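You operate a simulated robot arm through the tools that you are given. There is no shell and no other tool. Be economical: measure what you need, move in short steps, check, and stop when the job is done.

Carry out the task below with a simulated robot arm. There is one attempt and no reset: what you move stays moved.

Task
Take the lock tag marked "air job" and put it on the top of the detector arch. Then take the wrap card that says "92" from the top of the parts bench and put it on the grey sheet there. Then switch the gauge switch on. Then take the sieve cover and put it on the shelf of the parts bench. Then fetch the teal spanner and set it on top of the rimmed pallet. Then stack the teal tub marked "27" from the top of the green sack stack on top of the teal tub marked "59". Then open the blue drawer, put the nut on the top of the short load away in the inside of the blue drawer and shut the drawer again. The order counts.
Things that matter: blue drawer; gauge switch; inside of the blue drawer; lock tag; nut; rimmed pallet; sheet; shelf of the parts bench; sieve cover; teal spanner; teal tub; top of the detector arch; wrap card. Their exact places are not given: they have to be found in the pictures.

It is judged by the outcome, as a careful person would: the job done as asked, and still so three seconds after it is handed in. It fails if anything else is knocked over, pushed out of place, dropped, spilled or broken. Lids that push on must go on centred and level and be pressed home; caps that screw on are set level and turned clockwise until they are tight. Flat cloth is picked up by pressing the open fingertips on it (5 to 10 N) and closing them slowly along it; thin cloth reads only 2 to 8 mm in the jaws.

Robot
A 6-joint arm with a fingered hand on a trunk, on a base that drives. Base frame: it is fixed to the floor where the robot stands at the start and does not move with it; the origin is under the middle of the robot, x ahead of it, y to its left, z up. Readings come in m, rad, newtons and seconds.
With the tool pointing down near the work surface it reaches from about 0.46 to 0.94 m from the robot's upright axis, wherever it stands. Its first joint turns from -2.897 to 2.897 rad. Places, roughly: blue drawer [1.2, 6.1, 0.7]; gauge switch [3.3, 1.6, 0.8]; inside of the blue drawer [1.2, 6.1, 0.7]; lock tag [0.75, 0, 1]; nut (3x3x2 cm) [1.3, -5.6, 0.7]; rimmed pallet [4, 2.5, 0.75]; sheet (15x18x1 cm) [3, 0.8, 0.8]; shelf of the parts bench [3.2, 0.8, 0.2]; sieve cover (10x10x4 cm) [1.2, 3.4, 1.1]; teal spanner [1.25, 5.75, 1]; teal tub [6.5, 6.5, 0.75]; top of the detector arch (86x20 cm) [1.22, 3.2, 1.1]; wrap card [3, 1.25, 0.75]. Payload 5 kg.
Tool frame: the origin (TCP) lies between the finger pads and is the grasp point; the fingertips stand 0.043 m ahead of it; z points along the fingers, y is the line along which they close. The gripper opens to 0.144 m. The gripper's body begins 0.05 m behind the TCP. The gripper is a hand of 5 fingers: y runs from the thumb to the fingers, the wrist lies at [-0.021, -0.133, -0.233] in the tool frame, and closing takes about 1.5 s.
Orientation is that of the tool frame in the base frame, as [roll, pitch, yaw] about the fixed x, y, z axes, in that order (R = Rz(yaw) Ry(pitch) Rx(roll)). With the fingers straight down and the wrist toward the robot, the tool's x, y and z point along [0, 1, 0], [1, 0, 0] and [0, 0, -1] of the base frame.

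Tools
- The arm moves only by the tool step_arm. Its argument "deltas" is one flat list of numbers, 7 for each row, row after row: the shift along the base's x, y, z in mm, then the turn, a rotation vector about the base's x, y, z in rad, then the closure, from 0 (fully open) to 1 (shut). In form: [tx, ty, tz, wx, wy, wz, hand, tx, ty, tz, wx, wy, wz, hand, ...]. A call has 1 to 12 rows; each row shifts and turns the commanded pose from where the row before left it. A row lasts 0.2 s, in which the tool goes at most 0.05 m and 0.15 rad; a call with a longer step from one row to the next is refused whole, and so is a gripper value outside its range. Where a pose cannot be reached the arm comes as near as it can. A force on the tool above 40 N (or 10 N above the force at the start of the call, whichever is more), or a blocked arm, ends the call early, and 0.2 s more pass. Each finger travels about 0.072 m/s and halts on what it meets, pressing with about 24 N; the grip force reading is that of the motor and also rises with nothing between the fingers. The clock runs only during rows and for 0.2 s after the last one: add rows that do not move to give the fingers time. The reply holds the time, the measured pose of the TCP, the force on the tool along the base axes, the opening and the grip force, in the units named above and with some noise, with the torque about the TCP (base axes, N m) and any sound that the robot's microphone picked up, and new pictures: "views" is both (left out), scene, wrist or none.
- Cameras (640 x 400 px; columns grow to the right, rows downward): "scene" is now at [0.0237, 0.1562, 1.5305]; the picture's right is [-0.01, -1.00, 0.00], its down [-0.66, 0.01, -0.75] and it looks along [0.75, -0.01, -0.66] (base axes); focal length 248 px, centre (320, 200). "wrist" rides on the gripper at [0.086, -0.109, -0.168] in the tool frame; the picture's right is [-0.80, 0.28, -0.53], its down [-0.54, -0.73, 0.42] and it looks along [-0.27, 0.63, 0.73] (tool axes); focal length 275 px, centre (320, 200).
- lift_body(by): slides the trunk up (or, below 0, down) by that many m; the arm and the scene camera ride with it, the base frame stays. It gives what a move gives, with no picture.
- steer(legs): drives the robot by 1 to 6 legs, each [ahead, left, turn to the left] in m, m and rad, along the robot's own axes; the way and the turn of a leg run together, so that a leg with both is an arc; at most 1.5 m and 3.142 rad a leg. The arm and the cameras ride along, it lands a little off, and it stops where it bumps. It gives what a move gives, and a new picture of the scene camera.
- grasp_type(shape): the hand has 5 fingers and takes this shape, open, in about a second: jaw (thumb against the fingers, like two jaws); tri (thumb and two fingers); tip (a fingertip pinch); poke (one finger out to press); point (the index stretched); flat (the hand flat); cup (the hand cupped); fist (a fist). The gripper value then closes the fingers along that shape, each until it touches; the sizes above hold for jaw. It gives what a move gives, with no picture.
- aim_head(pan, tilt): turns the head with the scene camera to pan (to the left, within 2.705 rad either way) and tilt (down, from -0.506 to 1.204), counted from straight ahead of the robot. It gives what a move gives, and a new picture of the scene camera.
- pixel_to_xyz(camera, pixels): for up to 12 pixels [column, row] of the newest picture of that camera ("zoom" is the newest enlarged one), the place [x, y, z] in the base frame of the surface seen there, good to about 0.002 m. The clock stands still meanwhile.
- enlarge(camera, box): a new picture of the part [left, top, right, bottom] of that camera's present view, enlarged. The clock stands still meanwhile.
- job_done(): hands the job in; it is judged then, once.

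Work in short steps. Measure before you move; look again where a grasp or a placing could have gone wrong, and mend it. You have 145 turns and 260 pictures in all, those below and enlarged ones among them. Open the gripper and draw the arm clear of the work before you hand the job in, unless the task says otherwise; then end with one line.

The tools are called after "Emit:" by a JSON object that holds its "name" and its "arguments". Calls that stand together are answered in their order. step_arm: Moves the arm, as the interface text tells. Its arguments: {"type":"object","properties":{"deltas":{"type":"array"},"views":{"type":"string","enum":["both","scene","wrist","none"]}},"required":["deltas"]} The other tools are called the same way: lift_body (by) slides the trunk up or down; grasp_type (shape) gives the hand a shape; steer (legs) drives the base; aim_head (pan, tilt) turns the head that bears the scene camera; pixel_to_xyz (camera, pixels) gives the place of the surface under pixels of a picture; enlarge (camera, box) takes an enlarged picture of a part of a camera's view; job_done () hands the job in.

At the start:

```text
time: 0.0
tool_pos: [0.4255, 0.0878, 1.1294]
orientation: [-3.142, 0.0, 1.571]
wrist_force: [0.7, 0.0, 1.2]
ft_torque: [0.02, -0.06, 0.03]
finger_gap: 0.1435
finger_force: 0.0
shape: jaw
trunk travel left (down, up): [-0.45, 0.14]
robot x, y, heading: [-0.0012, 0.0023, 0.001]
head pan, tilt: [-0.009, 0.724]
```

scene: 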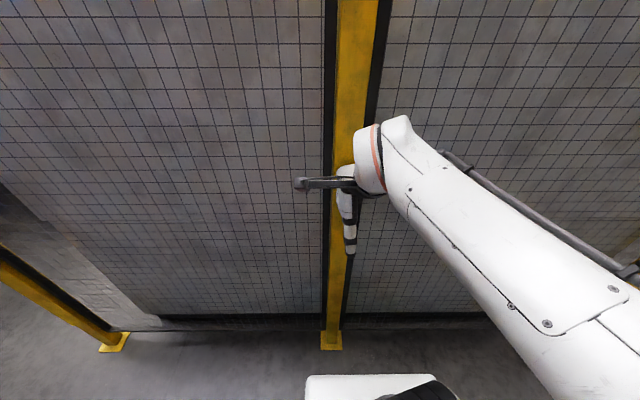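
wrist: 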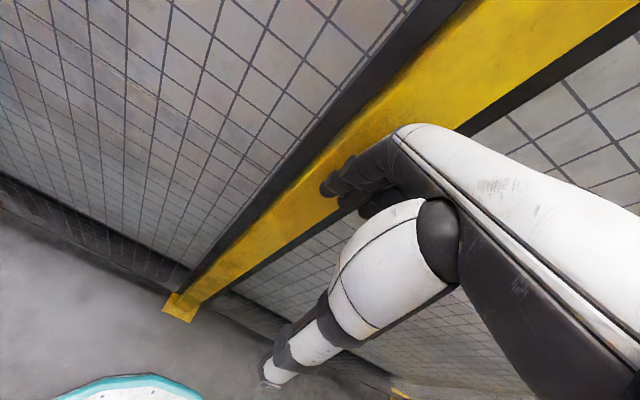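

The pictures show a mesh fence with a yellow post ahead; the lock tag should hang near the post. I tilt the head up to look.

Emit:
{"name": "aim_head", "arguments": {"pan": 0.0, "tilt": 0.3}}

Emit:
{"name": "aim_head", "arguments": {"pan": 1.2, "tilt": 0.3}}

Emit:
{"name": "aim_head", "arguments": {"pan": -1.2, "tilt": 0.3}}

```text
time: 0.9
tool_pos: [0.4258, 0.0891, 1.1299]
orientation: [3.141, 0.0, 1.57]
wrist_force: [0.1, -1.1, 0.7]
ft_torque: [0.0, 0.01, 0.01]
finger_gap: 0.1438
finger_force: 0.2
shape: jaw
trunk travel left (down, up): [-0.45, 0.14]
robot x, y, heading: [0.0002, 0.0021, -0.0]
head pan, tilt: [0.0, 0.3]
```

scene: 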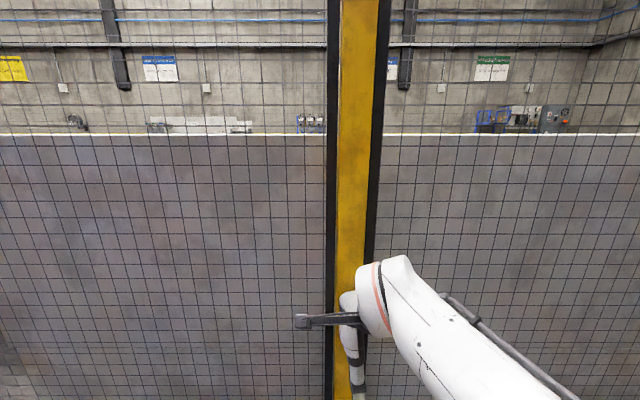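

```text
time: 2.3
tool_pos: [0.425, 0.0882, 1.1302]
orientation: [3.141, 0.0, 1.571]
wrist_force: [0.9, -0.3, 0.3]
ft_torque: [0.03, -0.02, 0.03]
finger_gap: 0.1433
finger_force: 0.1
shape: jaw
trunk travel left (down, up): [-0.45, 0.14]
robot x, y, heading: [0.0012, -0.0005, 0.004]
head pan, tilt: [1.201, 0.3]
```

scene: 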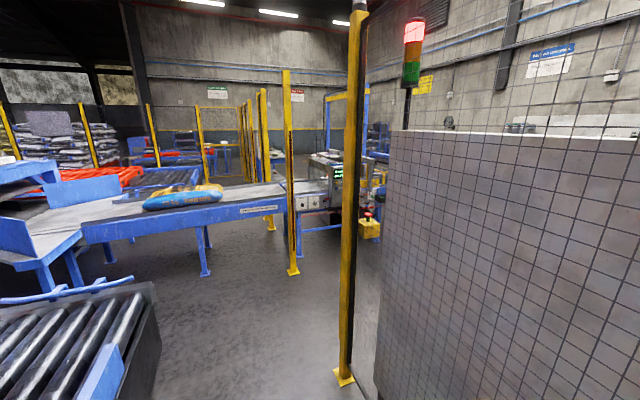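

```text
time: 4.5
tool_pos: [0.4246, 0.0882, 1.1297]
orientation: [3.142, 0.001, 1.57]
wrist_force: [-0.4, 0.4, -0.3]
ft_torque: [0.0, 0.03, 0.0]
finger_gap: 0.1438
finger_force: 0.1
shape: jaw
trunk travel left (down, up): [-0.45, 0.14]
robot x, y, heading: [-0.0027, 0.003, -0.002]
head pan, tilt: [-1.201, 0.3]
```

scene: 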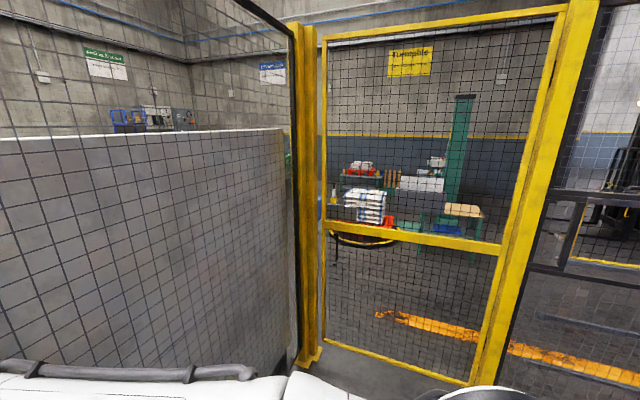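

The hand hides the post around [0.75,0,1]. I shift the hand right and look straight ahead again.

Emit:
{"name": "step_arm", "arguments": {"deltas": [0, -50, 0, 0, 0, 0, 0, 0, -50, 0, 0, 0, 0, 0, 0, -50, 0, 0, 0, 0, 0, 0, -50, 0, 0, 0, 0, 0, 0, -50, 0, 0, 0, 0, 0], "views": "wrist"}}

Emit:
{"name": "aim_head", "arguments": {"pan": -0.1, "tilt": 0.6}}

Emit:
{"name": "pixel_to_xyz", "arguments": {"camera": "scene", "pixels": [[340, 200], [340, 100], [320, 300], [100, 200], [600, 100]]}}

```text
time: 5.8
tool_pos: [0.4339, -0.1084, 1.1467]
orientation: [3.113, 0.03, 1.711]
wrist_force: [-37.1, -9.8, 7.4]
ft_torque: [0.12, -1.45, -1.34]
finger_gap: 0.1415
finger_force: 0.0
shape: jaw
trunk travel left (down, up): [-0.45, 0.14]
robot x, y, heading: [-0.0002, -0.0001, -0.001]
head pan, tilt: [-1.201, 0.3]
stopped in row 5: the force on the tool passed its limit at 45 N (the readings are from after the stop); the commanded pose is now the measured one
```

wrist: 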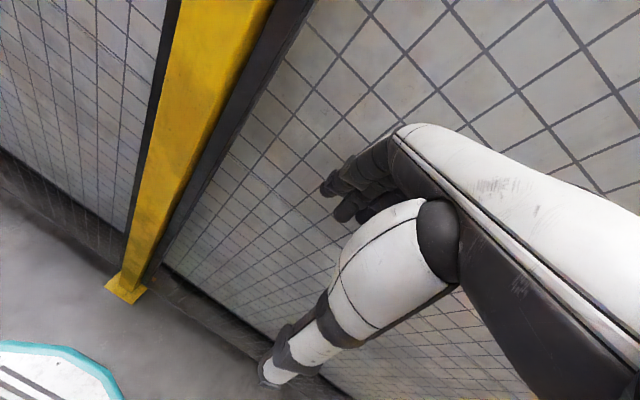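

```text
time: 7.1
tool_pos: [0.4349, -0.1077, 1.1472]
orientation: [3.113, 0.027, 1.712]
wrist_force: [-43.7, -11.9, 3.8]
ft_torque: [0.27, -1.32, -1.61]
finger_gap: 0.1406
finger_force: 0.0
shape: jaw
trunk travel left (down, up): [-0.45, 0.14]
robot x, y, heading: [-0.0018, -0.0001, 0.001]
head pan, tilt: [-0.099, 0.6]
```

scene: 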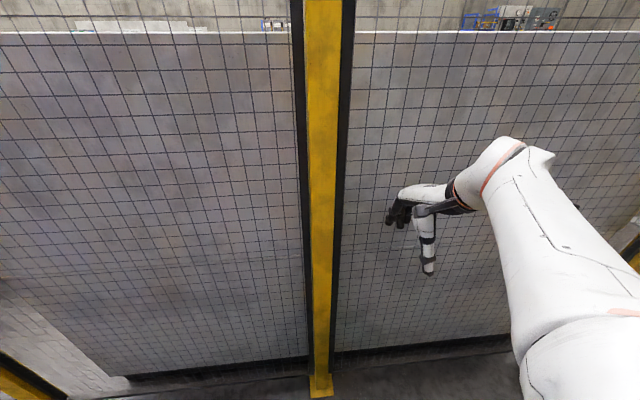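

```text
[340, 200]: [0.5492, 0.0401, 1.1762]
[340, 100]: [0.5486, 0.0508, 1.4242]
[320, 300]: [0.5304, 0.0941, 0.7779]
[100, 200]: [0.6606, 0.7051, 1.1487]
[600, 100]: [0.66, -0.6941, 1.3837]
```

The arm presses on the fence post/mesh (44 N). I back it off to where it was, then look at the floor space behind.

Emit:
{"name": "step_arm", "arguments": {"deltas": [-20, 40, 0, 0, 0, 0, 0, -20, 50, 0, 0, 0, -0.07, 0, -20, 50, 0, 0, 0, -0.07, 0], "views": "none"}}

Emit:
{"name": "aim_head", "arguments": {"pan": 2.4, "tilt": 0.5}}

Emit:
{"name": "aim_head", "arguments": {"pan": -2.4, "tilt": 0.5}}

```text
refused: row 2 steps farther than a row can; nothing moved
```

```text
time: 9.4
tool_pos: [0.4355, -0.108, 1.1466]
orientation: [3.109, 0.029, 1.711]
wrist_force: [-41.8, -9.4, -0.3]
ft_torque: [0.38, -0.98, -1.52]
finger_gap: 0.1408
finger_force: 0.0
shape: jaw
trunk travel left (down, up): [-0.45, 0.14]
robot x, y, heading: [0.0011, -0.0002, -0.006]
head pan, tilt: [2.4, 0.499]
```

scene: 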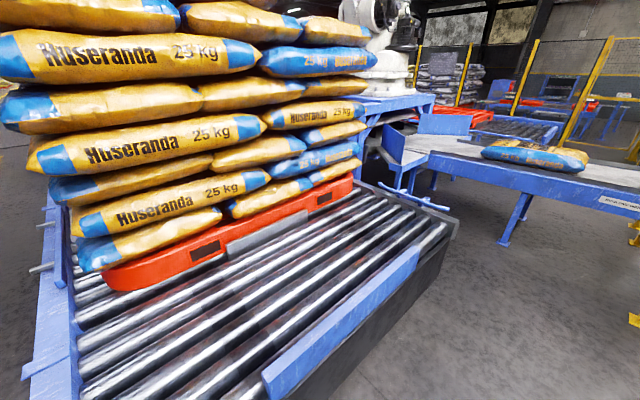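

```text
time: 13.2
tool_pos: [0.4352, -0.1091, 1.1472]
orientation: [3.11, 0.029, 1.709]
wrist_force: [-41.7, -10.0, 1.3]
ft_torque: [0.33, -1.04, -1.46]
finger_gap: 0.1403
finger_force: 0.1
shape: jaw
trunk travel left (down, up): [-0.45, 0.14]
robot x, y, heading: [-0.0048, 0.0028, 0.002]
head pan, tilt: [-2.4, 0.499]
```

scene: 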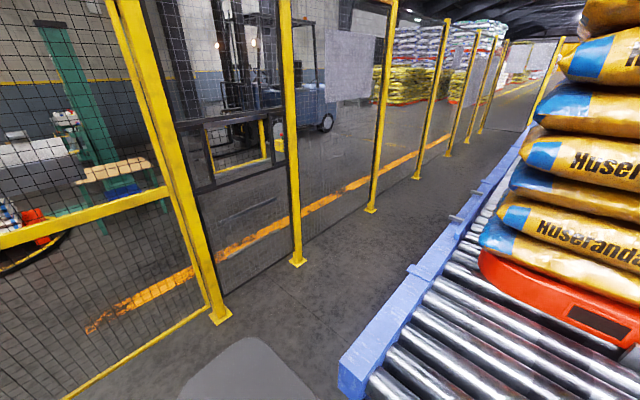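

The step was refused for length; I redo the retreat in smaller rows.

Emit:
{"name": "step_arm", "arguments": {"deltas": [-15, 40, 0, 0, 0, -0.05, 0, -15, 40, 0, 0, 0, -0.05, 0, 0, 45, 0, 0, 0, -0.04, 0, 0, 45, 0, 0, 0, 0, 0, 0, 40, 0, 0, 0, 0, 0], "views": "none"}}

Emit:
{"name": "aim_head", "arguments": {"pan": 0.1, "tilt": 0.6}}

```text
time: 14.4
tool_pos: [0.4108, 0.1022, 1.1406]
orientation: [3.127, 0.036, 1.568]
wrist_force: [-0.1, 0.0, 0.6]
ft_torque: [-0.01, -0.01, -0.01]
finger_gap: 0.1442
finger_force: 0.1
shape: jaw
trunk travel left (down, up): [-0.45, 0.14]
robot x, y, heading: [-0.0031, -0.0001, 0.003]
head pan, tilt: [-2.4, 0.499]
```

```text
time: 16.6
tool_pos: [0.4116, 0.1036, 1.1399]
orientation: [3.127, 0.032, 1.573]
wrist_force: [0.0, -0.3, -0.1]
ft_torque: [0.01, -0.01, 0.02]
finger_gap: 0.144
finger_force: 0.0
shape: jaw
trunk travel left (down, up): [-0.45, 0.14]
robot x, y, heading: [-0.0025, 0.0022, 0.001]
head pan, tilt: [0.099, 0.6]
```

scene: 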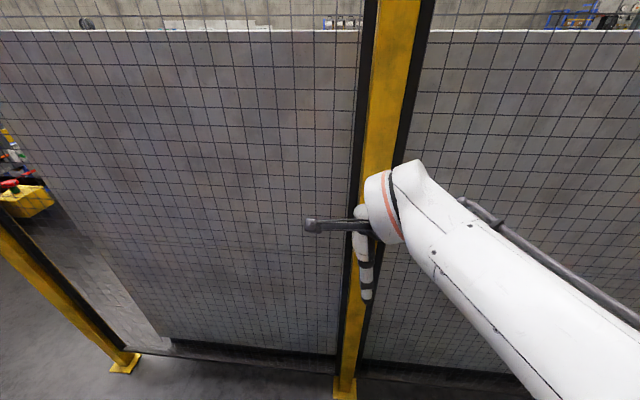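

I measure the grey panel and look for where [0.75,0,1] can be.

Emit:
{"name": "pixel_to_xyz", "arguments": {"camera": "scene", "pixels": [[200, 31], [200, 100], [203, 163], [201, 200], [500, 31], [523, 113], [200, 300], [20, 195], [10, 186], [380, 100], [250, 250], [170, 15]]}}

Emit:
{"name": "aim_head", "arguments": {"pan": 0.8, "tilt": 0.5}}

```text
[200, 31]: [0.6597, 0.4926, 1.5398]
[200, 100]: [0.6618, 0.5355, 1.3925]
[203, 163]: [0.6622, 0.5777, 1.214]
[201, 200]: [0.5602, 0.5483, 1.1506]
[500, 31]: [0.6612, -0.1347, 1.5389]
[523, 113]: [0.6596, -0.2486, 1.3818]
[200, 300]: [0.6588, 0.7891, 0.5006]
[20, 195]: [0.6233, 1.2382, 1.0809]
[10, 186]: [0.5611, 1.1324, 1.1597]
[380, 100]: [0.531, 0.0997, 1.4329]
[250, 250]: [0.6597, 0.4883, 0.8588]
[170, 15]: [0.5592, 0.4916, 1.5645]
```

```text
time: 17.7
tool_pos: [0.4103, 0.1038, 1.1404]
orientation: [3.128, 0.032, 1.57]
wrist_force: [0.0, 0.2, -1.0]
ft_torque: [0.0, 0.01, 0.0]
finger_gap: 0.1438
finger_force: 0.0
shape: jaw
trunk travel left (down, up): [-0.45, 0.14]
robot x, y, heading: [-0.0038, -0.0022, -0.001]
head pan, tilt: [0.799, 0.499]
```

scene: 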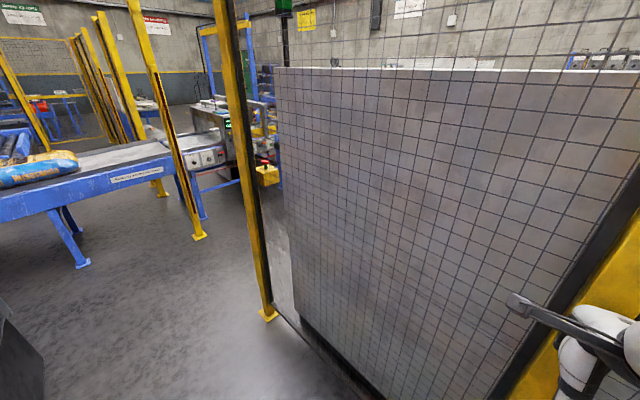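

No tag on this side of the fence yet; I look steeply down in front and also to the left around the yellow box.

Emit:
{"name": "aim_head", "arguments": {"pan": 0.3, "tilt": 1.1}}

Emit:
{"name": "aim_head", "arguments": {"pan": 1.1, "tilt": 0.35}}

Emit:
{"name": "enlarge", "arguments": {"camera": "scene", "box": [200, 120, 400, 260]}}

```text
time: 18.7
tool_pos: [0.4101, 0.1025, 1.1395]
orientation: [3.129, 0.032, 1.57]
wrist_force: [0.4, -0.2, -0.5]
ft_torque: [0.01, 0.01, 0.0]
finger_gap: 0.1438
finger_force: 0.1
shape: jaw
trunk travel left (down, up): [-0.45, 0.14]
robot x, y, heading: [-0.0014, -0.001, -0.001]
head pan, tilt: [0.3, 1.1]
```

scene: 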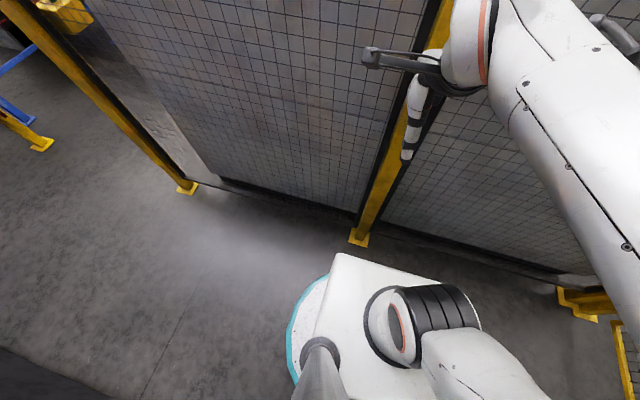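

```text
time: 19.8
tool_pos: [0.4111, 0.1025, 1.1406]
orientation: [3.128, 0.033, 1.568]
wrist_force: [0.2, 1.1, 0.1]
ft_torque: [-0.01, 0.0, -0.01]
finger_gap: 0.144
finger_force: 0.0
shape: jaw
trunk travel left (down, up): [-0.45, 0.14]
robot x, y, heading: [0.0019, -0.0003, 0.002]
head pan, tilt: [1.1, 0.351]
```

scene: 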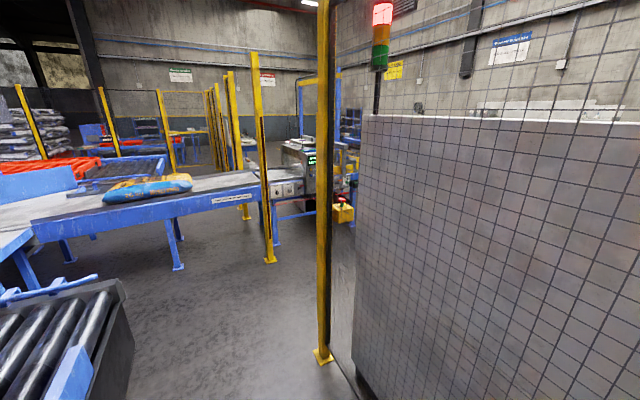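

```text
2.86 times, centred on (300, 190) of scene
```

zoom: 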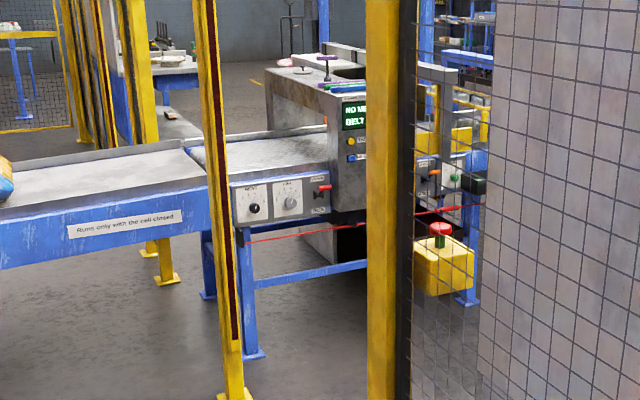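

I measure the posts, floor and machine positions to plan a way out through the gap between the posts.

Emit:
{"name": "pixel_to_xyz", "arguments": {"camera": "scene", "pixels": [[323, 354], [270, 260], [343, 212], [362, 180], [300, 300], [290, 250], [100, 290], [178, 265], [375, 100], [330, 280], [345, 380], [310, 152]]}}

```text
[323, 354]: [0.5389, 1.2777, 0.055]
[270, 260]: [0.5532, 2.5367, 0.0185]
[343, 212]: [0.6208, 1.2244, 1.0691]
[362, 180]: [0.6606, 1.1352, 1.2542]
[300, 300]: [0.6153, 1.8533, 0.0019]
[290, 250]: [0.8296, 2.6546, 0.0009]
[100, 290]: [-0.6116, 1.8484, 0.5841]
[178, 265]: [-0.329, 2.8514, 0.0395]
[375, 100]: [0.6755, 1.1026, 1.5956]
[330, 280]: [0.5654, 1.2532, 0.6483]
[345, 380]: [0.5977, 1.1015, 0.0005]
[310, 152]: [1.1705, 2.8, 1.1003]
```

Gap between posts spans y 1.33–2.48 at x≈0.55. I turn left, drive up, then face +x.

Emit:
{"name": "steer", "arguments": {"legs": [[0, 0, 1.571], [1.0, 0.1, 0], [0.85, 0, 0], [0, 0, -1.571]]}}

Emit:
{"name": "aim_head", "arguments": {"pan": 0, "tilt": 0.5}}

Emit:
{"name": "aim_head", "arguments": {"pan": -0.8, "tilt": 0.5}}

```text
time: 36.8
tool_pos: [0.3238, 1.9643, 1.1414]
orientation: [3.128, 0.033, 1.564]
wrist_force: [-0.6, 0.3, -0.4]
ft_torque: [0.0, -0.02, -0.02]
finger_gap: 0.1436
finger_force: 0.1
shape: jaw
trunk travel left (down, up): [-0.45, 0.14]
robot x, y, heading: [-0.0902, 1.8635, -0.007]
head pan, tilt: [1.1, 0.351]
```

scene: 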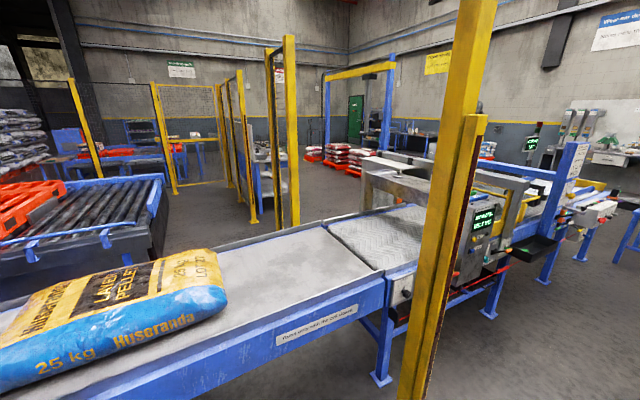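

```text
time: 38.2
tool_pos: [0.3247, 1.9646, 1.1411]
orientation: [3.128, 0.034, 1.566]
wrist_force: [0.7, -0.7, 0.8]
ft_torque: [0.0, 0.03, 0.0]
finger_gap: 0.1437
finger_force: 0.1
shape: jaw
trunk travel left (down, up): [-0.45, 0.14]
robot x, y, heading: [-0.0883, 1.8616, -0.008]
head pan, tilt: [0.0, 0.499]
```

scene: 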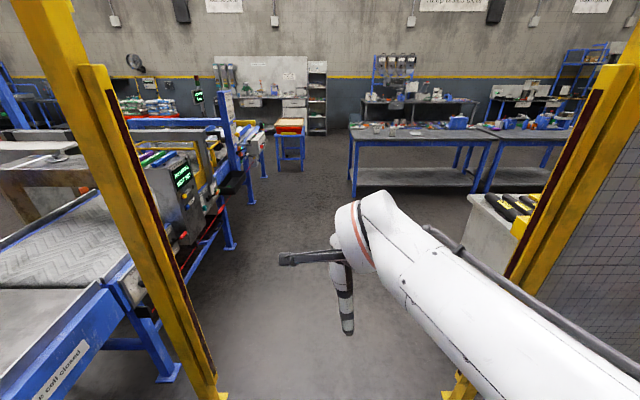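

```text
time: 39.3
tool_pos: [0.3248, 1.9651, 1.1394]
orientation: [3.129, 0.033, 1.566]
wrist_force: [0.4, 0.3, -0.3]
ft_torque: [-0.01, 0.02, -0.02]
finger_gap: 0.1439
finger_force: 0.0
shape: jaw
trunk travel left (down, up): [-0.45, 0.14]
robot x, y, heading: [-0.0898, 1.8614, -0.006]
head pan, tilt: [-0.799, 0.499]
```

scene: 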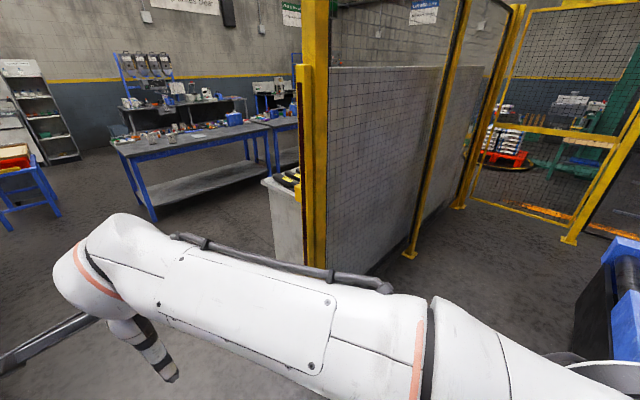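

I measure the small grey cabinet and the conveyor edge before driving through.

Emit:
{"name": "pixel_to_xyz", "arguments": {"camera": "scene", "pixels": [[265, 182], [290, 178], [285, 250], [140, 215], [200, 200], [115, 145], [190, 165], [300, 160]]}}

Emit:
{"name": "aim_head", "arguments": {"pan": 0.6, "tilt": 0.6}}

Emit:
{"name": "pixel_to_xyz", "arguments": {"camera": "scene", "pixels": [[320, 200], [400, 200], [450, 200], [300, 300], [500, 150], [200, 200]]}}

```text
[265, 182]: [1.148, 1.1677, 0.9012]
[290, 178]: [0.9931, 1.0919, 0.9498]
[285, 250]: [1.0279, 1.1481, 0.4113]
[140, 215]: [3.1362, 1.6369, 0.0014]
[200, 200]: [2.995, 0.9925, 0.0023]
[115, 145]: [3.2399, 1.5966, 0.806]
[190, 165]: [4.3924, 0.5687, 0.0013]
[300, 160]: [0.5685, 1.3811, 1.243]
```

```text
time: 40.8
tool_pos: [0.3236, 1.9653, 1.1396]
orientation: [3.129, 0.033, 1.565]
wrist_force: [-0.8, 0.4, -1.2]
ft_torque: [0.03, -0.01, 0.01]
finger_gap: 0.144
finger_force: 0.0
shape: jaw
trunk travel left (down, up): [-0.45, 0.14]
robot x, y, heading: [-0.0895, 1.8621, -0.007]
head pan, tilt: [0.6, 0.6]
```

scene: 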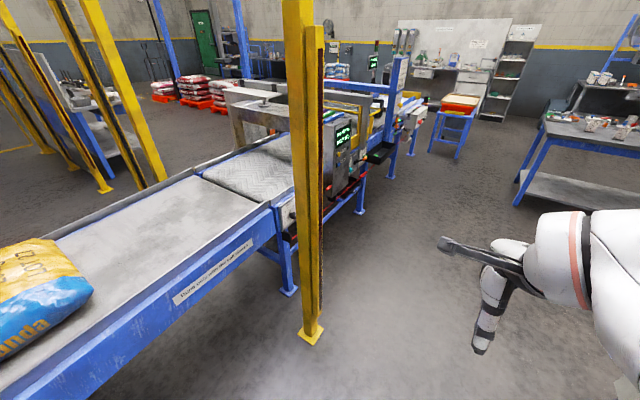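

```text
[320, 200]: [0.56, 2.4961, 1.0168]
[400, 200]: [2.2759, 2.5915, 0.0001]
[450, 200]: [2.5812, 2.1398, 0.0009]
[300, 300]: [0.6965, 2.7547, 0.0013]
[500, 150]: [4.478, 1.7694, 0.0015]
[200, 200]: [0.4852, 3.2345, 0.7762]
```

I drive ahead between the posts 1.3 m and look right at the cabinet's far side.

Emit:
{"name": "steer", "arguments": {"legs": [[1.5, 0.06, 0]]}}

Emit:
{"name": "aim_head", "arguments": {"pan": -1.9, "tilt": 0.5}}

Emit:
{"name": "aim_head", "arguments": {"pan": 1.7, "tilt": 0.5}}

```text
refused: leg 1 is longer than a leg can be; nothing moved
```

```text
time: 43.1
tool_pos: [0.3238, 1.9644, 1.1401]
orientation: [3.129, 0.035, 1.565]
wrist_force: [0.0, 0.6, 0.6]
ft_torque: [0.03, 0.01, -0.04]
finger_gap: 0.144
finger_force: 0.1
shape: jaw
trunk travel left (down, up): [-0.45, 0.14]
robot x, y, heading: [-0.083, 1.86, -0.006]
head pan, tilt: [-1.901, 0.499]
```

scene: 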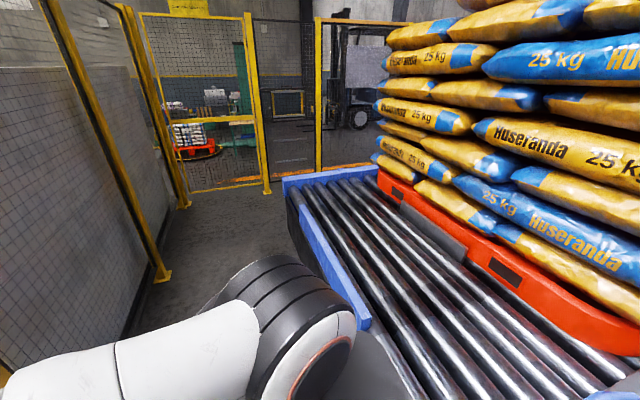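

```text
time: 46.1
tool_pos: [0.3246, 1.9656, 1.1394]
orientation: [3.129, 0.034, 1.566]
wrist_force: [-0.1, 0.3, -0.3]
ft_torque: [0.02, 0.02, 0.05]
finger_gap: 0.1438
finger_force: 0.1
shape: jaw
trunk travel left (down, up): [-0.45, 0.14]
robot x, y, heading: [-0.0874, 1.8643, -0.004]
head pan, tilt: [1.7, 0.499]
```

scene: 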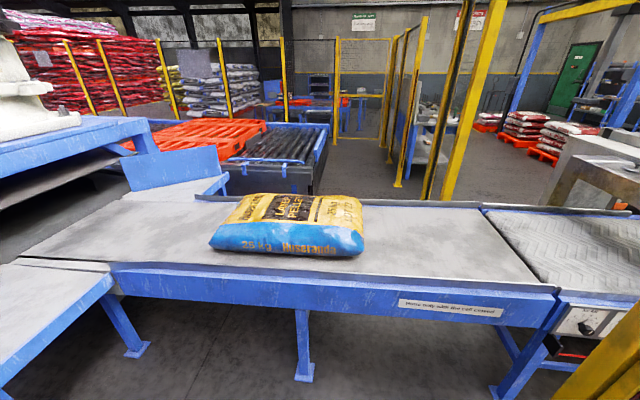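

The leg was too long; I redo it at 1.4 m, looking right afterwards.

Emit:
{"name": "steer", "arguments": {"legs": [[1.4, 0, 0], [0.6, 0, 0]]}}

Emit:
{"name": "aim_head", "arguments": {"pan": -2.2, "tilt": 0.4}}

```text
time: 56.1
tool_pos: [2.328, 1.9312, 1.1408]
orientation: [3.129, 0.033, 1.553]
wrist_force: [0.3, -0.2, 0.2]
ft_torque: [0.04, 0.0, -0.02]
finger_gap: 0.144
finger_force: 0.1
shape: jaw
trunk travel left (down, up): [-0.45, 0.14]
robot x, y, heading: [1.9202, 1.834, -0.021]
head pan, tilt: [1.7, 0.499]
```

scene: 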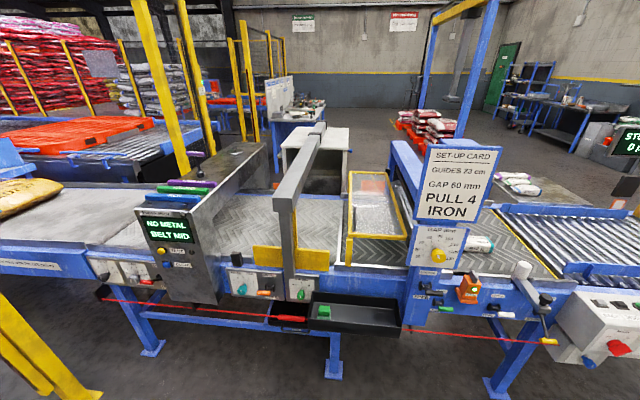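

```text
time: 59.3
tool_pos: [2.3288, 1.9303, 1.1388]
orientation: [3.129, 0.034, 1.553]
wrist_force: [-0.2, -0.1, 0.4]
ft_torque: [0.01, 0.03, 0.01]
finger_gap: 0.1439
finger_force: 0.1
shape: jaw
trunk travel left (down, up): [-0.45, 0.14]
robot x, y, heading: [1.9157, 1.8337, -0.025]
head pan, tilt: [-2.201, 0.4]
```

scene: 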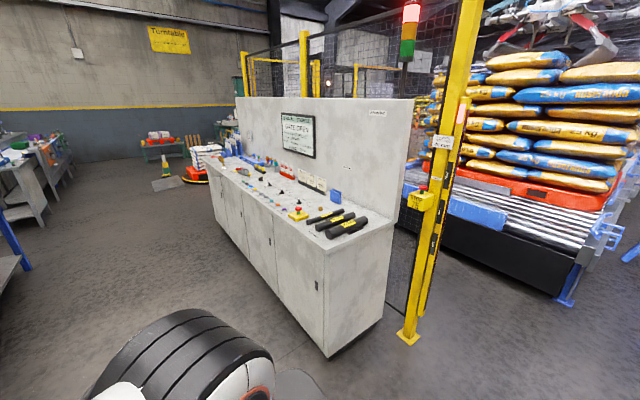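

A control desk is on this side with items on it. I enlarge it.

Emit:
{"name": "enlarge", "arguments": {"camera": "scene", "box": [200, 130, 400, 255]}}

Emit:
{"name": "pixel_to_xyz", "arguments": {"camera": "scene", "pixels": [[213, 178], [325, 250], [393, 220], [260, 180], [330, 215], [240, 100], [410, 130], [325, 355], [320, 200]]}}

```text
3.20 times, centred on (300, 192) of scene
```

zoom: 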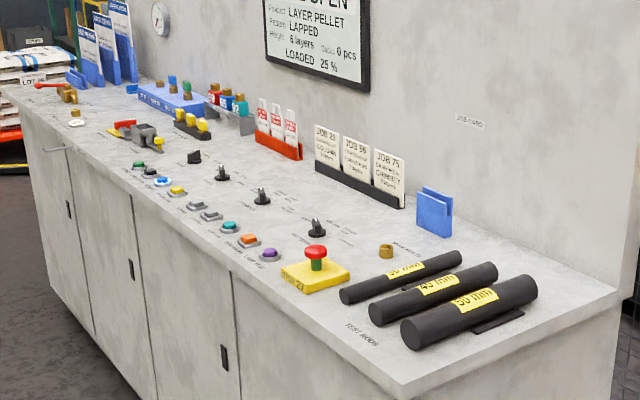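

```text
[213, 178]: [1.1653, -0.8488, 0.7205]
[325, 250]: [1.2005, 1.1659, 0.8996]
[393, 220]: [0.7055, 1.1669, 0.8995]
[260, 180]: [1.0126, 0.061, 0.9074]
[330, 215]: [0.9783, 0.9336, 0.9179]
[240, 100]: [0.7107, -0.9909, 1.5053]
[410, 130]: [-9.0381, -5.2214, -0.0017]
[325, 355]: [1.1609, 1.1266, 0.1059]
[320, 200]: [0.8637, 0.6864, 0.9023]
```

Lock tags are in the red rack near y≈0 on the desk. I turn round and drive to stand in front of it.

Emit:
{"name": "steer", "arguments": {"legs": [[0, 0, 3.14], [0, 1.3, 0], [0, 0.45, 0]]}}

Emit:
{"name": "aim_head", "arguments": {"pan": 0, "tilt": 0.5}}

```text
time: 75.6
tool_pos: [1.5068, -0.0256, 1.1395]
orientation: [3.13, 0.035, -1.568]
wrist_force: [0.5, -0.4, 0.1]
ft_torque: [0.02, -0.04, -0.01]
finger_gap: 0.1439
finger_force: 0.0
shape: jaw
trunk travel left (down, up): [-0.45, 0.14]
robot x, y, heading: [1.9196, 0.0812, -3.143]
head pan, tilt: [-2.201, 0.4]
```

scene: 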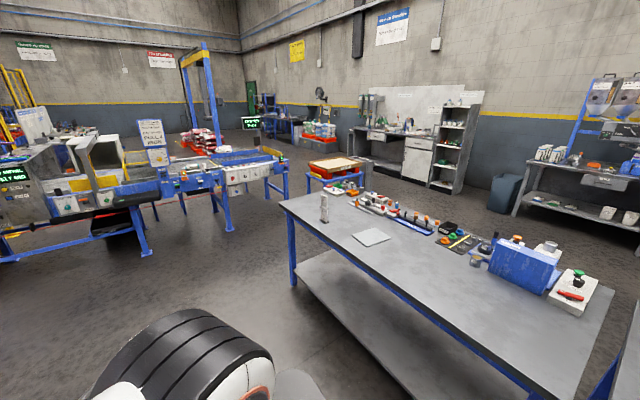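

```text
time: 77.6
tool_pos: [1.5078, -0.0274, 1.14]
orientation: [3.128, 0.033, -1.569]
wrist_force: [-0.8, 0.6, -0.4]
ft_torque: [0.03, -0.03, 0.03]
finger_gap: 0.1441
finger_force: 0.1
shape: jaw
trunk travel left (down, up): [-0.45, 0.14]
robot x, y, heading: [1.9192, 0.0784, -3.141]
head pan, tilt: [0.0, 0.499]
```

scene: 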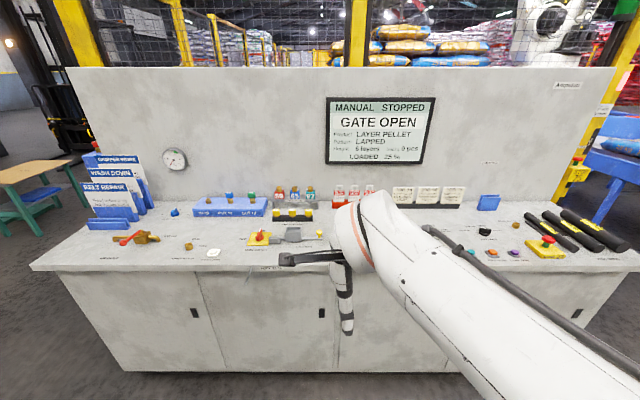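

The lock tags show at (345,192). I enlarge there and measure.

Emit:
{"name": "enlarge", "arguments": {"camera": "scene", "box": [320, 172, 384, 212]}}

Emit:
{"name": "pixel_to_xyz", "arguments": {"camera": "scene", "pixels": [[339, 190], [353, 190], [367, 190], [295, 192], [345, 204], [403, 190]]}}

```text
10.00 times, centred on (352, 192) of scene
```

zoom: 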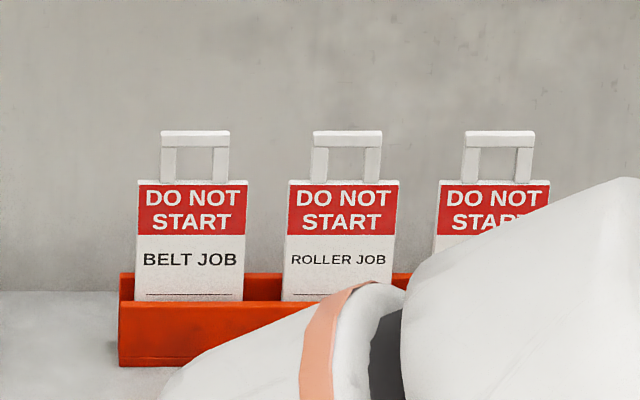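

```text
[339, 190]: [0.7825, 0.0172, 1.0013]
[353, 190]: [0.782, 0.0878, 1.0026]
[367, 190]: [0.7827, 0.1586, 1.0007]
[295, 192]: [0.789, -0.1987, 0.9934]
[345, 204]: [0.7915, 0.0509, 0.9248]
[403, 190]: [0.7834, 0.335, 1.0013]
```

I zoom-measure the tags' edges and the panel behind to plan the grasp.

Emit:
{"name": "pixel_to_xyz", "arguments": {"camera": "zoom", "pixels": [[500, 140], [450, 160], [525, 160], [490, 195], [440, 250], [500, 60], [345, 140], [340, 285], [270, 310], [130, 285], [545, 190], [200, 350]]}}

Emit:
{"name": "steer", "arguments": {"legs": [[0.3, 0.05, 0]]}}

Emit:
{"name": "step_arm", "arguments": {"deltas": [0, -40, 20, 0, 0, 0, 0, 0, -40, 20, 0, 0, 0, 0, 0, -40, 20, 0, 0, 0, 0, 0, -40, 0, 0, 0, 0, 0], "views": "both"}}

```text
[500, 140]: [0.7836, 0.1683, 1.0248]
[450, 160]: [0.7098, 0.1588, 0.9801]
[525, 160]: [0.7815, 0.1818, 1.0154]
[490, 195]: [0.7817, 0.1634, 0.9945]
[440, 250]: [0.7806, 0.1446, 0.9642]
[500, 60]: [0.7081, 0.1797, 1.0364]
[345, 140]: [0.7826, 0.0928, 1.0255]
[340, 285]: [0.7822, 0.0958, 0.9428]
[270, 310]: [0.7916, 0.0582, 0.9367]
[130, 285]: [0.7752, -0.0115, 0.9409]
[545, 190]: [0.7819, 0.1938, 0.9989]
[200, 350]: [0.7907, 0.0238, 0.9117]
```

```text
time: 79.7
tool_pos: [1.2073, -0.0775, 1.1407]
orientation: [3.13, 0.035, -1.565]
wrist_force: [1.0, 0.4, 0.2]
ft_torque: [-0.01, 0.01, -0.01]
finger_gap: 0.1439
finger_force: 0.0
shape: jaw
trunk travel left (down, up): [-0.45, 0.14]
robot x, y, heading: [1.617, 0.0275, -3.138]
head pan, tilt: [0.0, 0.499]
```

scene: 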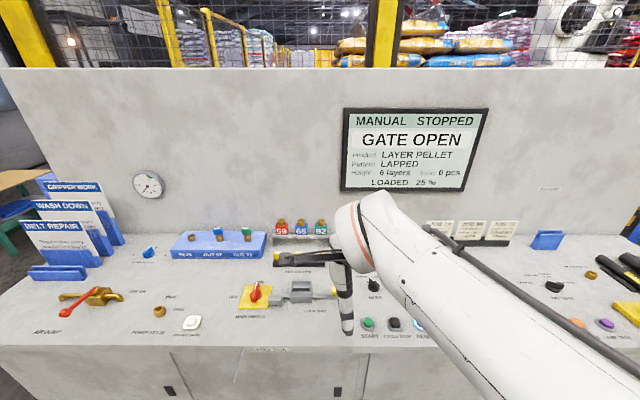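

```text
time: 80.7
tool_pos: [1.2078, -0.2392, 1.1982]
orientation: [3.131, 0.035, -1.565]
wrist_force: [0.2, 0.5, 0.1]
ft_torque: [-0.02, 0.0, 0.02]
finger_gap: 0.1439
finger_force: 0.0
shape: jaw
trunk travel left (down, up): [-0.45, 0.14]
robot x, y, heading: [1.6181, 0.0292, -3.137]
head pan, tilt: [0.0, 0.499]
```

scene: 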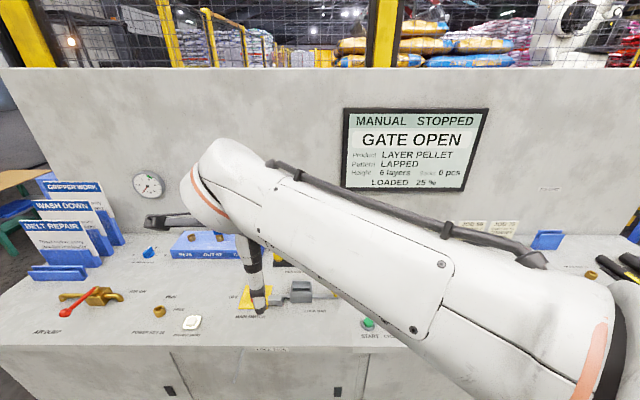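
wrist: 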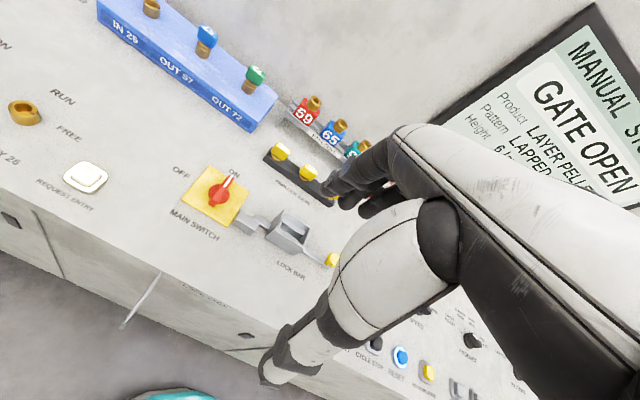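

I need to confirm the third tag's text; I move the hand to the right so the wrist camera looks at it.

Emit:
{"name": "step_arm", "arguments": {"deltas": [0, 48, 0, 0, 0, 0, 0, 0, 48, 0, 0, 0, 0, 0, 0, 48, 0, 0, 0, 0, 0, 0, 48, 0, 0, 0, 0, 0, 0, 48, 0, 0, 0, 0, 0, 0, 48, 0, 0, 0, 0, 0, 0, 48, 0, 0, 0, 0, 0, 0, 48, 0, 0, 0, 0, 0, 0, 0, 0, 0, 0, 0, 0], "views": "wrist"}}

Emit:
{"name": "enlarge", "arguments": {"camera": "wrist", "box": [220, 60, 420, 185]}}

```text
time: 82.7
tool_pos: [1.2058, 0.1344, 1.2044]
orientation: [3.118, 0.041, -1.533]
wrist_force: [-0.4, -0.5, 0.1]
ft_torque: [-0.05, -0.05, -0.02]
finger_gap: 0.144
finger_force: 0.0
shape: jaw
trunk travel left (down, up): [-0.45, 0.14]
robot x, y, heading: [1.6231, 0.0289, -3.135]
head pan, tilt: [0.0, 0.499]
```

wrist: 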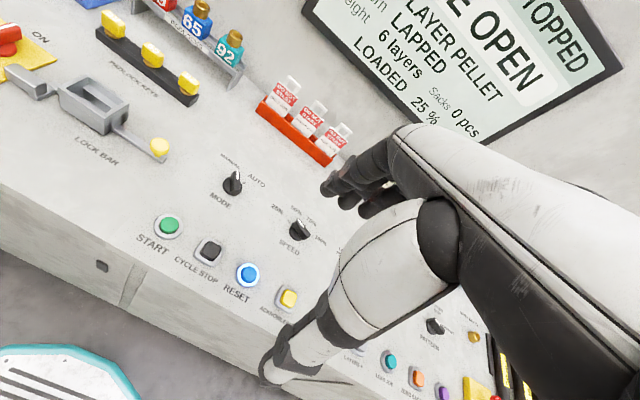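

```text
3.20 times, centred on (320, 122) of wrist
```

zoom: 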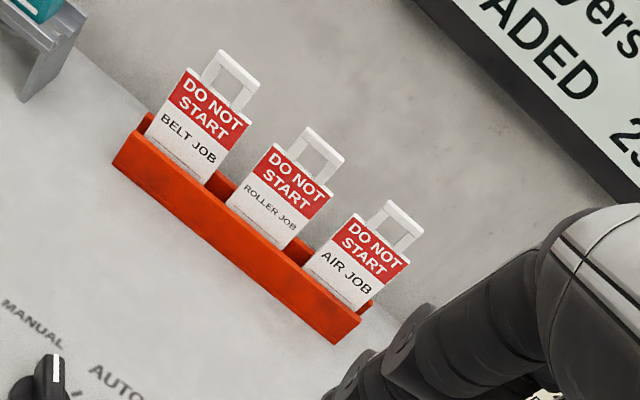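

The third tag reads AIR JOB. I look at the hand shape from the head camera to judge finger clearance.

Emit:
{"name": "aim_head", "arguments": {"pan": -0.3, "tilt": 0.6}}

Emit:
{"name": "grasp_type", "arguments": {"shape": "tip"}}

Emit:
{"name": "aim_head", "arguments": {"pan": -0.3, "tilt": 0.62}}

```text
time: 83.5
tool_pos: [1.2071, 0.1347, 1.205]
orientation: [3.121, 0.041, -1.535]
wrist_force: [0.0, -0.2, -0.2]
ft_torque: [0.01, 0.02, 0.01]
finger_gap: 0.1439
finger_force: 0.1
shape: jaw
trunk travel left (down, up): [-0.45, 0.14]
robot x, y, heading: [1.6198, 0.0262, -3.133]
head pan, tilt: [-0.3, 0.6]
```

scene: 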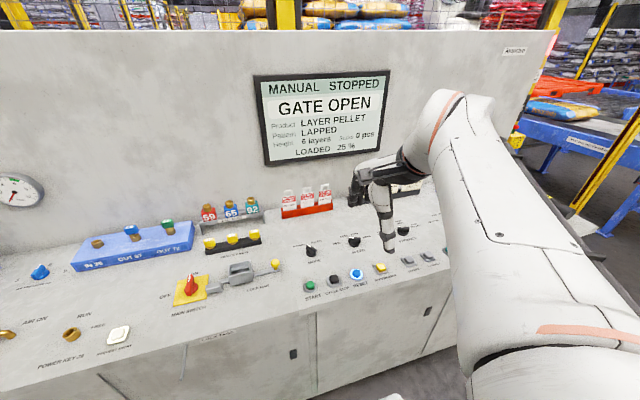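

```text
time: 84.4
tool_pos: [1.2053, 0.1344, 1.2026]
orientation: [3.121, 0.041, -1.535]
wrist_force: [1.0, 0.1, 0.1]
ft_torque: [-0.01, 0.0, 0.03]
finger_gap: 0.1439
finger_force: 0.0
shape: tip
trunk travel left (down, up): [-0.45, 0.14]
robot x, y, heading: [1.6202, 0.0268, -3.135]
head pan, tilt: [-0.3, 0.6]
```

```text
time: 85.0
tool_pos: [1.2055, 0.1354, 1.2026]
orientation: [3.12, 0.04, -1.536]
wrist_force: [-0.5, -0.4, 0.3]
ft_torque: [-0.01, 0.04, 0.01]
finger_gap: 0.1439
finger_force: 0.1
shape: tip
trunk travel left (down, up): [-0.45, 0.14]
robot x, y, heading: [1.6178, 0.0268, -3.136]
head pan, tilt: [-0.3, 0.62]
```

scene: 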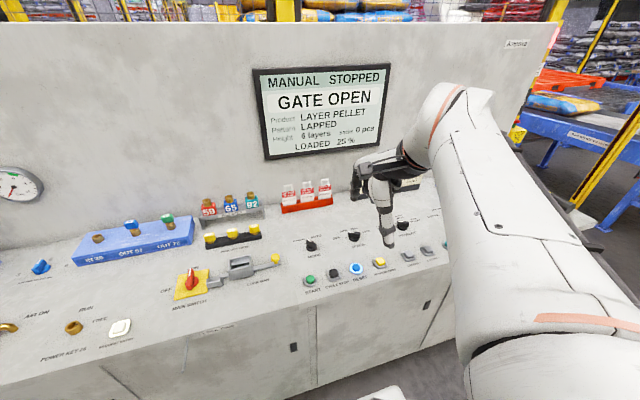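

Emit:
{"name": "enlarge", "arguments": {"camera": "scene", "box": [320, 140, 432, 260]}}

Emit:
{"name": "enlarge", "arguments": {"camera": "wrist", "box": [240, 100, 480, 400]}}

```text
3.33 times, centred on (376, 200) of scene
```

zoom: 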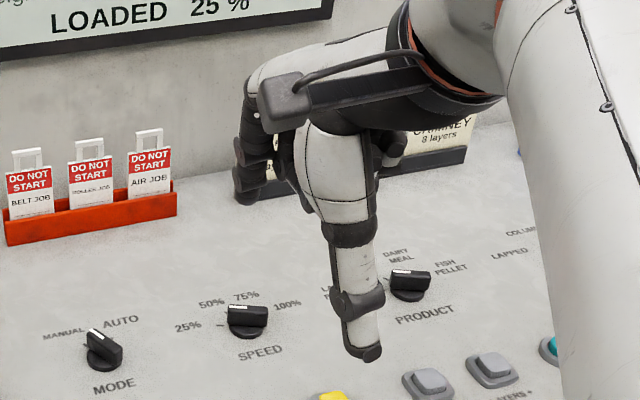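

```text
1.33 times, centred on (360, 250) of wrist
```

zoom: 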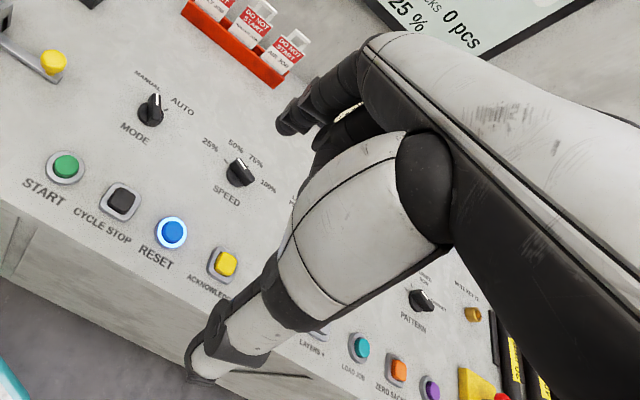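

Jaw shape has known geometry, so I return to it, half-closed, and move over the AIR JOB tag with a slight tilt to clear the panel.

Emit:
{"name": "grasp_type", "arguments": {"shape": "jaw"}}

Emit:
{"name": "step_arm", "arguments": {"deltas": [-47, 4, -9, -0.004, 0.02, -0.004, 0.5, -47, 4, -9, -0.004, 0.02, -0.004, 0.5, -47, 4, -9, -0.004, 0.02, -0.004, 0.5, -47, 4, -9, -0.004, 0.02, -0.004, 0.5, -47, 4, -9, -0.004, 0.02, -0.004, 0.5, -47, 4, -9, -0.004, 0.02, -0.004, 0.5, -47, 4, -9, -0.004, 0.02, -0.004, 0.5, -47, 4, -9, -0.004, 0.02, -0.004, 0.5, -44, 4, -9, -0.004, 0.02, -0.004, 0.5, 0, 0, 0, 0, 0, 0, 0.5], "views": "both"}}

```text
time: 85.9
tool_pos: [1.2051, 0.1356, 1.203]
orientation: [3.123, 0.038, -1.534]
wrist_force: [-0.5, -0.7, 0.8]
ft_torque: [0.01, -0.02, 0.0]
finger_gap: 0.1437
finger_force: 0.0
shape: jaw
trunk travel left (down, up): [-0.45, 0.14]
robot x, y, heading: [1.6196, 0.0309, -3.139]
head pan, tilt: [-0.3, 0.62]
```

```text
time: 87.9
tool_pos: [0.8004, 0.1815, 1.1238]
orientation: [2.953, -0.006, -1.606]
wrist_force: [33.0, -3.2, 1.7]
ft_torque: [0.2, 1.13, -0.29]
finger_gap: 0.0648
finger_force: 0.0
shape: jaw
trunk travel left (down, up): [-0.45, 0.14]
robot x, y, heading: [1.6215, 0.0255, -3.138]
head pan, tilt: [-0.3, 0.62]
stopped in row 10: the force on the tool passed its limit at 49 N (the readings are from after the stop); the commanded pose is now the measured one
```

scene: 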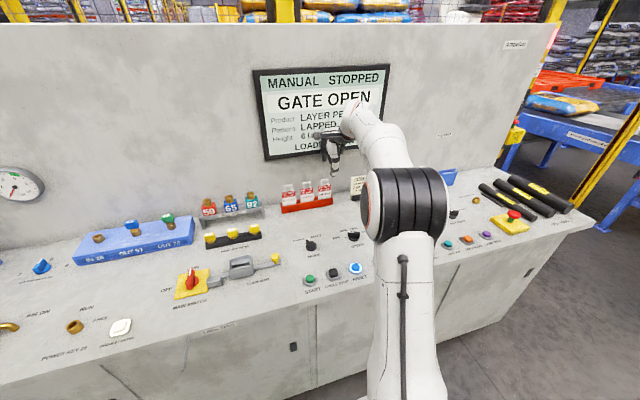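
wrist: 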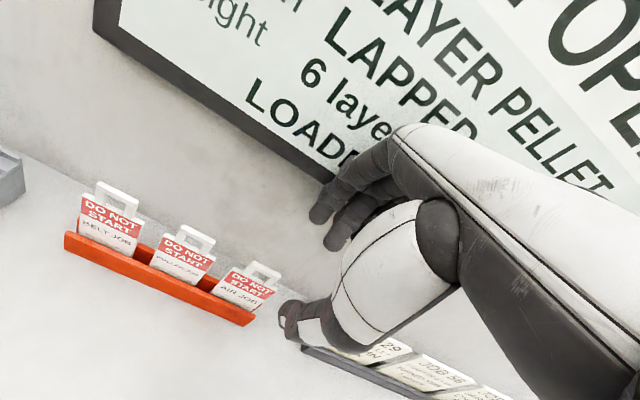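

The knuckles touched the display. I measure its depth and lower edge, and back off.

Emit:
{"name": "pixel_to_xyz", "arguments": {"camera": "scene", "pixels": [[262, 158], [290, 154], [310, 150], [300, 120], [240, 130], [300, 170]]}}

Emit:
{"name": "enlarge", "arguments": {"camera": "scene", "box": [270, 90, 420, 220]}}

Emit:
{"name": "step_arm", "arguments": {"deltas": [40, 0, 0, 0, 0, 0, 0.5, 30, 0, 0, 0, 0, 0, 0.5], "views": "none"}}

```text
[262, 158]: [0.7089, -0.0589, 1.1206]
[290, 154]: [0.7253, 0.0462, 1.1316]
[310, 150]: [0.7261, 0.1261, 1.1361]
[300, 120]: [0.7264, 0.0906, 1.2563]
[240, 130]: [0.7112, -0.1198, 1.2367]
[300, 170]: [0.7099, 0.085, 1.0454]
```

```text
3.08 times, centred on (345, 155) of scene
```

zoom: 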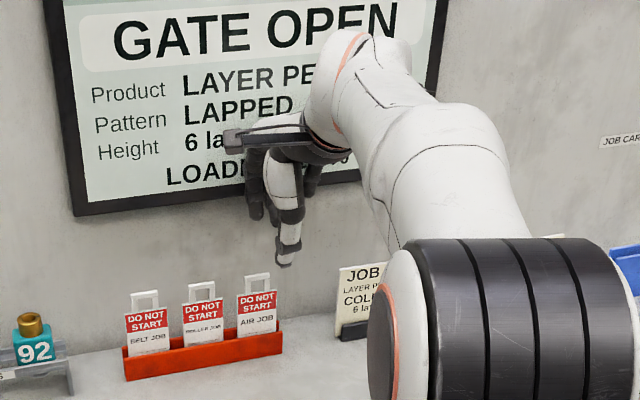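

```text
time: 88.5
tool_pos: [0.8664, 0.1826, 1.1225]
orientation: [2.951, -0.005, -1.604]
wrist_force: [-0.5, 0.4, 1.2]
ft_torque: [0.03, 0.0, 0.0]
finger_gap: 0.0719
finger_force: 0.0
shape: jaw
trunk travel left (down, up): [-0.45, 0.14]
robot x, y, heading: [1.6164, 0.0284, -3.139]
head pan, tilt: [-0.3, 0.62]
```

I tilt the hand further (to ~0.45 rad) and come in along the finger axis below the display.

Emit:
{"name": "step_arm", "arguments": {"deltas": [0, -3, 0, 0, 0.13, 0.015, 0.5, 0, -3, 0, 0, 0.13, 0.015, 0.5, -25, -2, -25, 0, 0, 0, 0.5, -25, 0, -25, 0, 0, 0, 0.5, 0, 0, 0, 0, 0, 0, 0.5], "views": "both"}}

Emit:
{"name": "enlarge", "arguments": {"camera": "scene", "box": [270, 120, 390, 220]}}

```text
time: 89.7
tool_pos: [0.8148, 0.1738, 1.0706]
orientation: [2.693, -0.01, -1.572]
wrist_force: [0.2, -0.1, -0.1]
ft_torque: [-0.01, -0.04, 0.01]
finger_gap: 0.0718
finger_force: 0.0
shape: jaw
trunk travel left (down, up): [-0.45, 0.14]
robot x, y, heading: [1.6221, 0.0278, -3.138]
head pan, tilt: [-0.3, 0.62]
```

scene: 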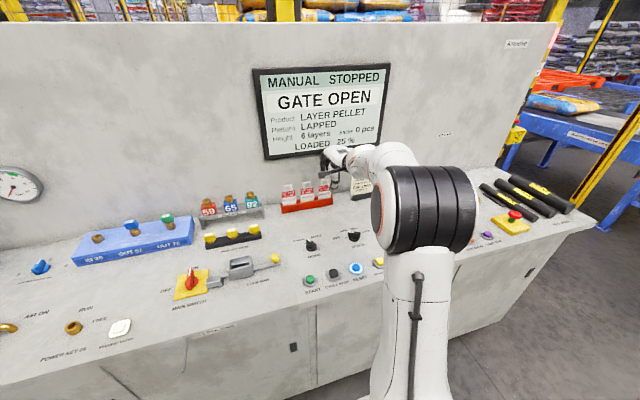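
wrist: 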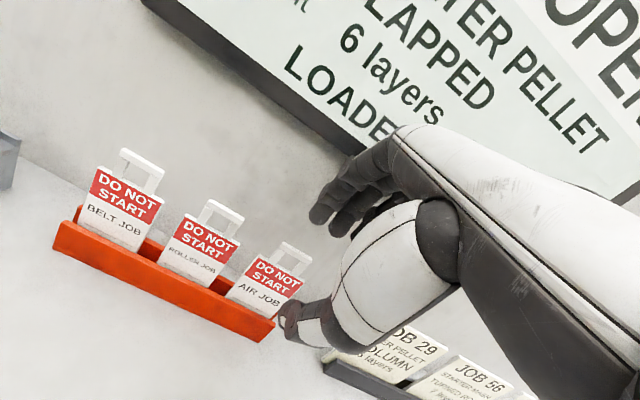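

```text
4.00 times, centred on (330, 170) of scene
```

zoom: 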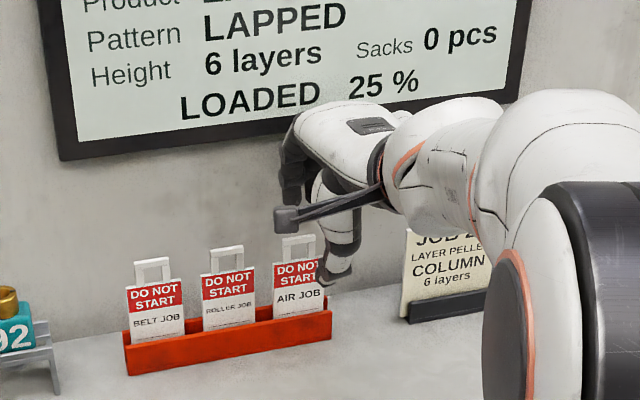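

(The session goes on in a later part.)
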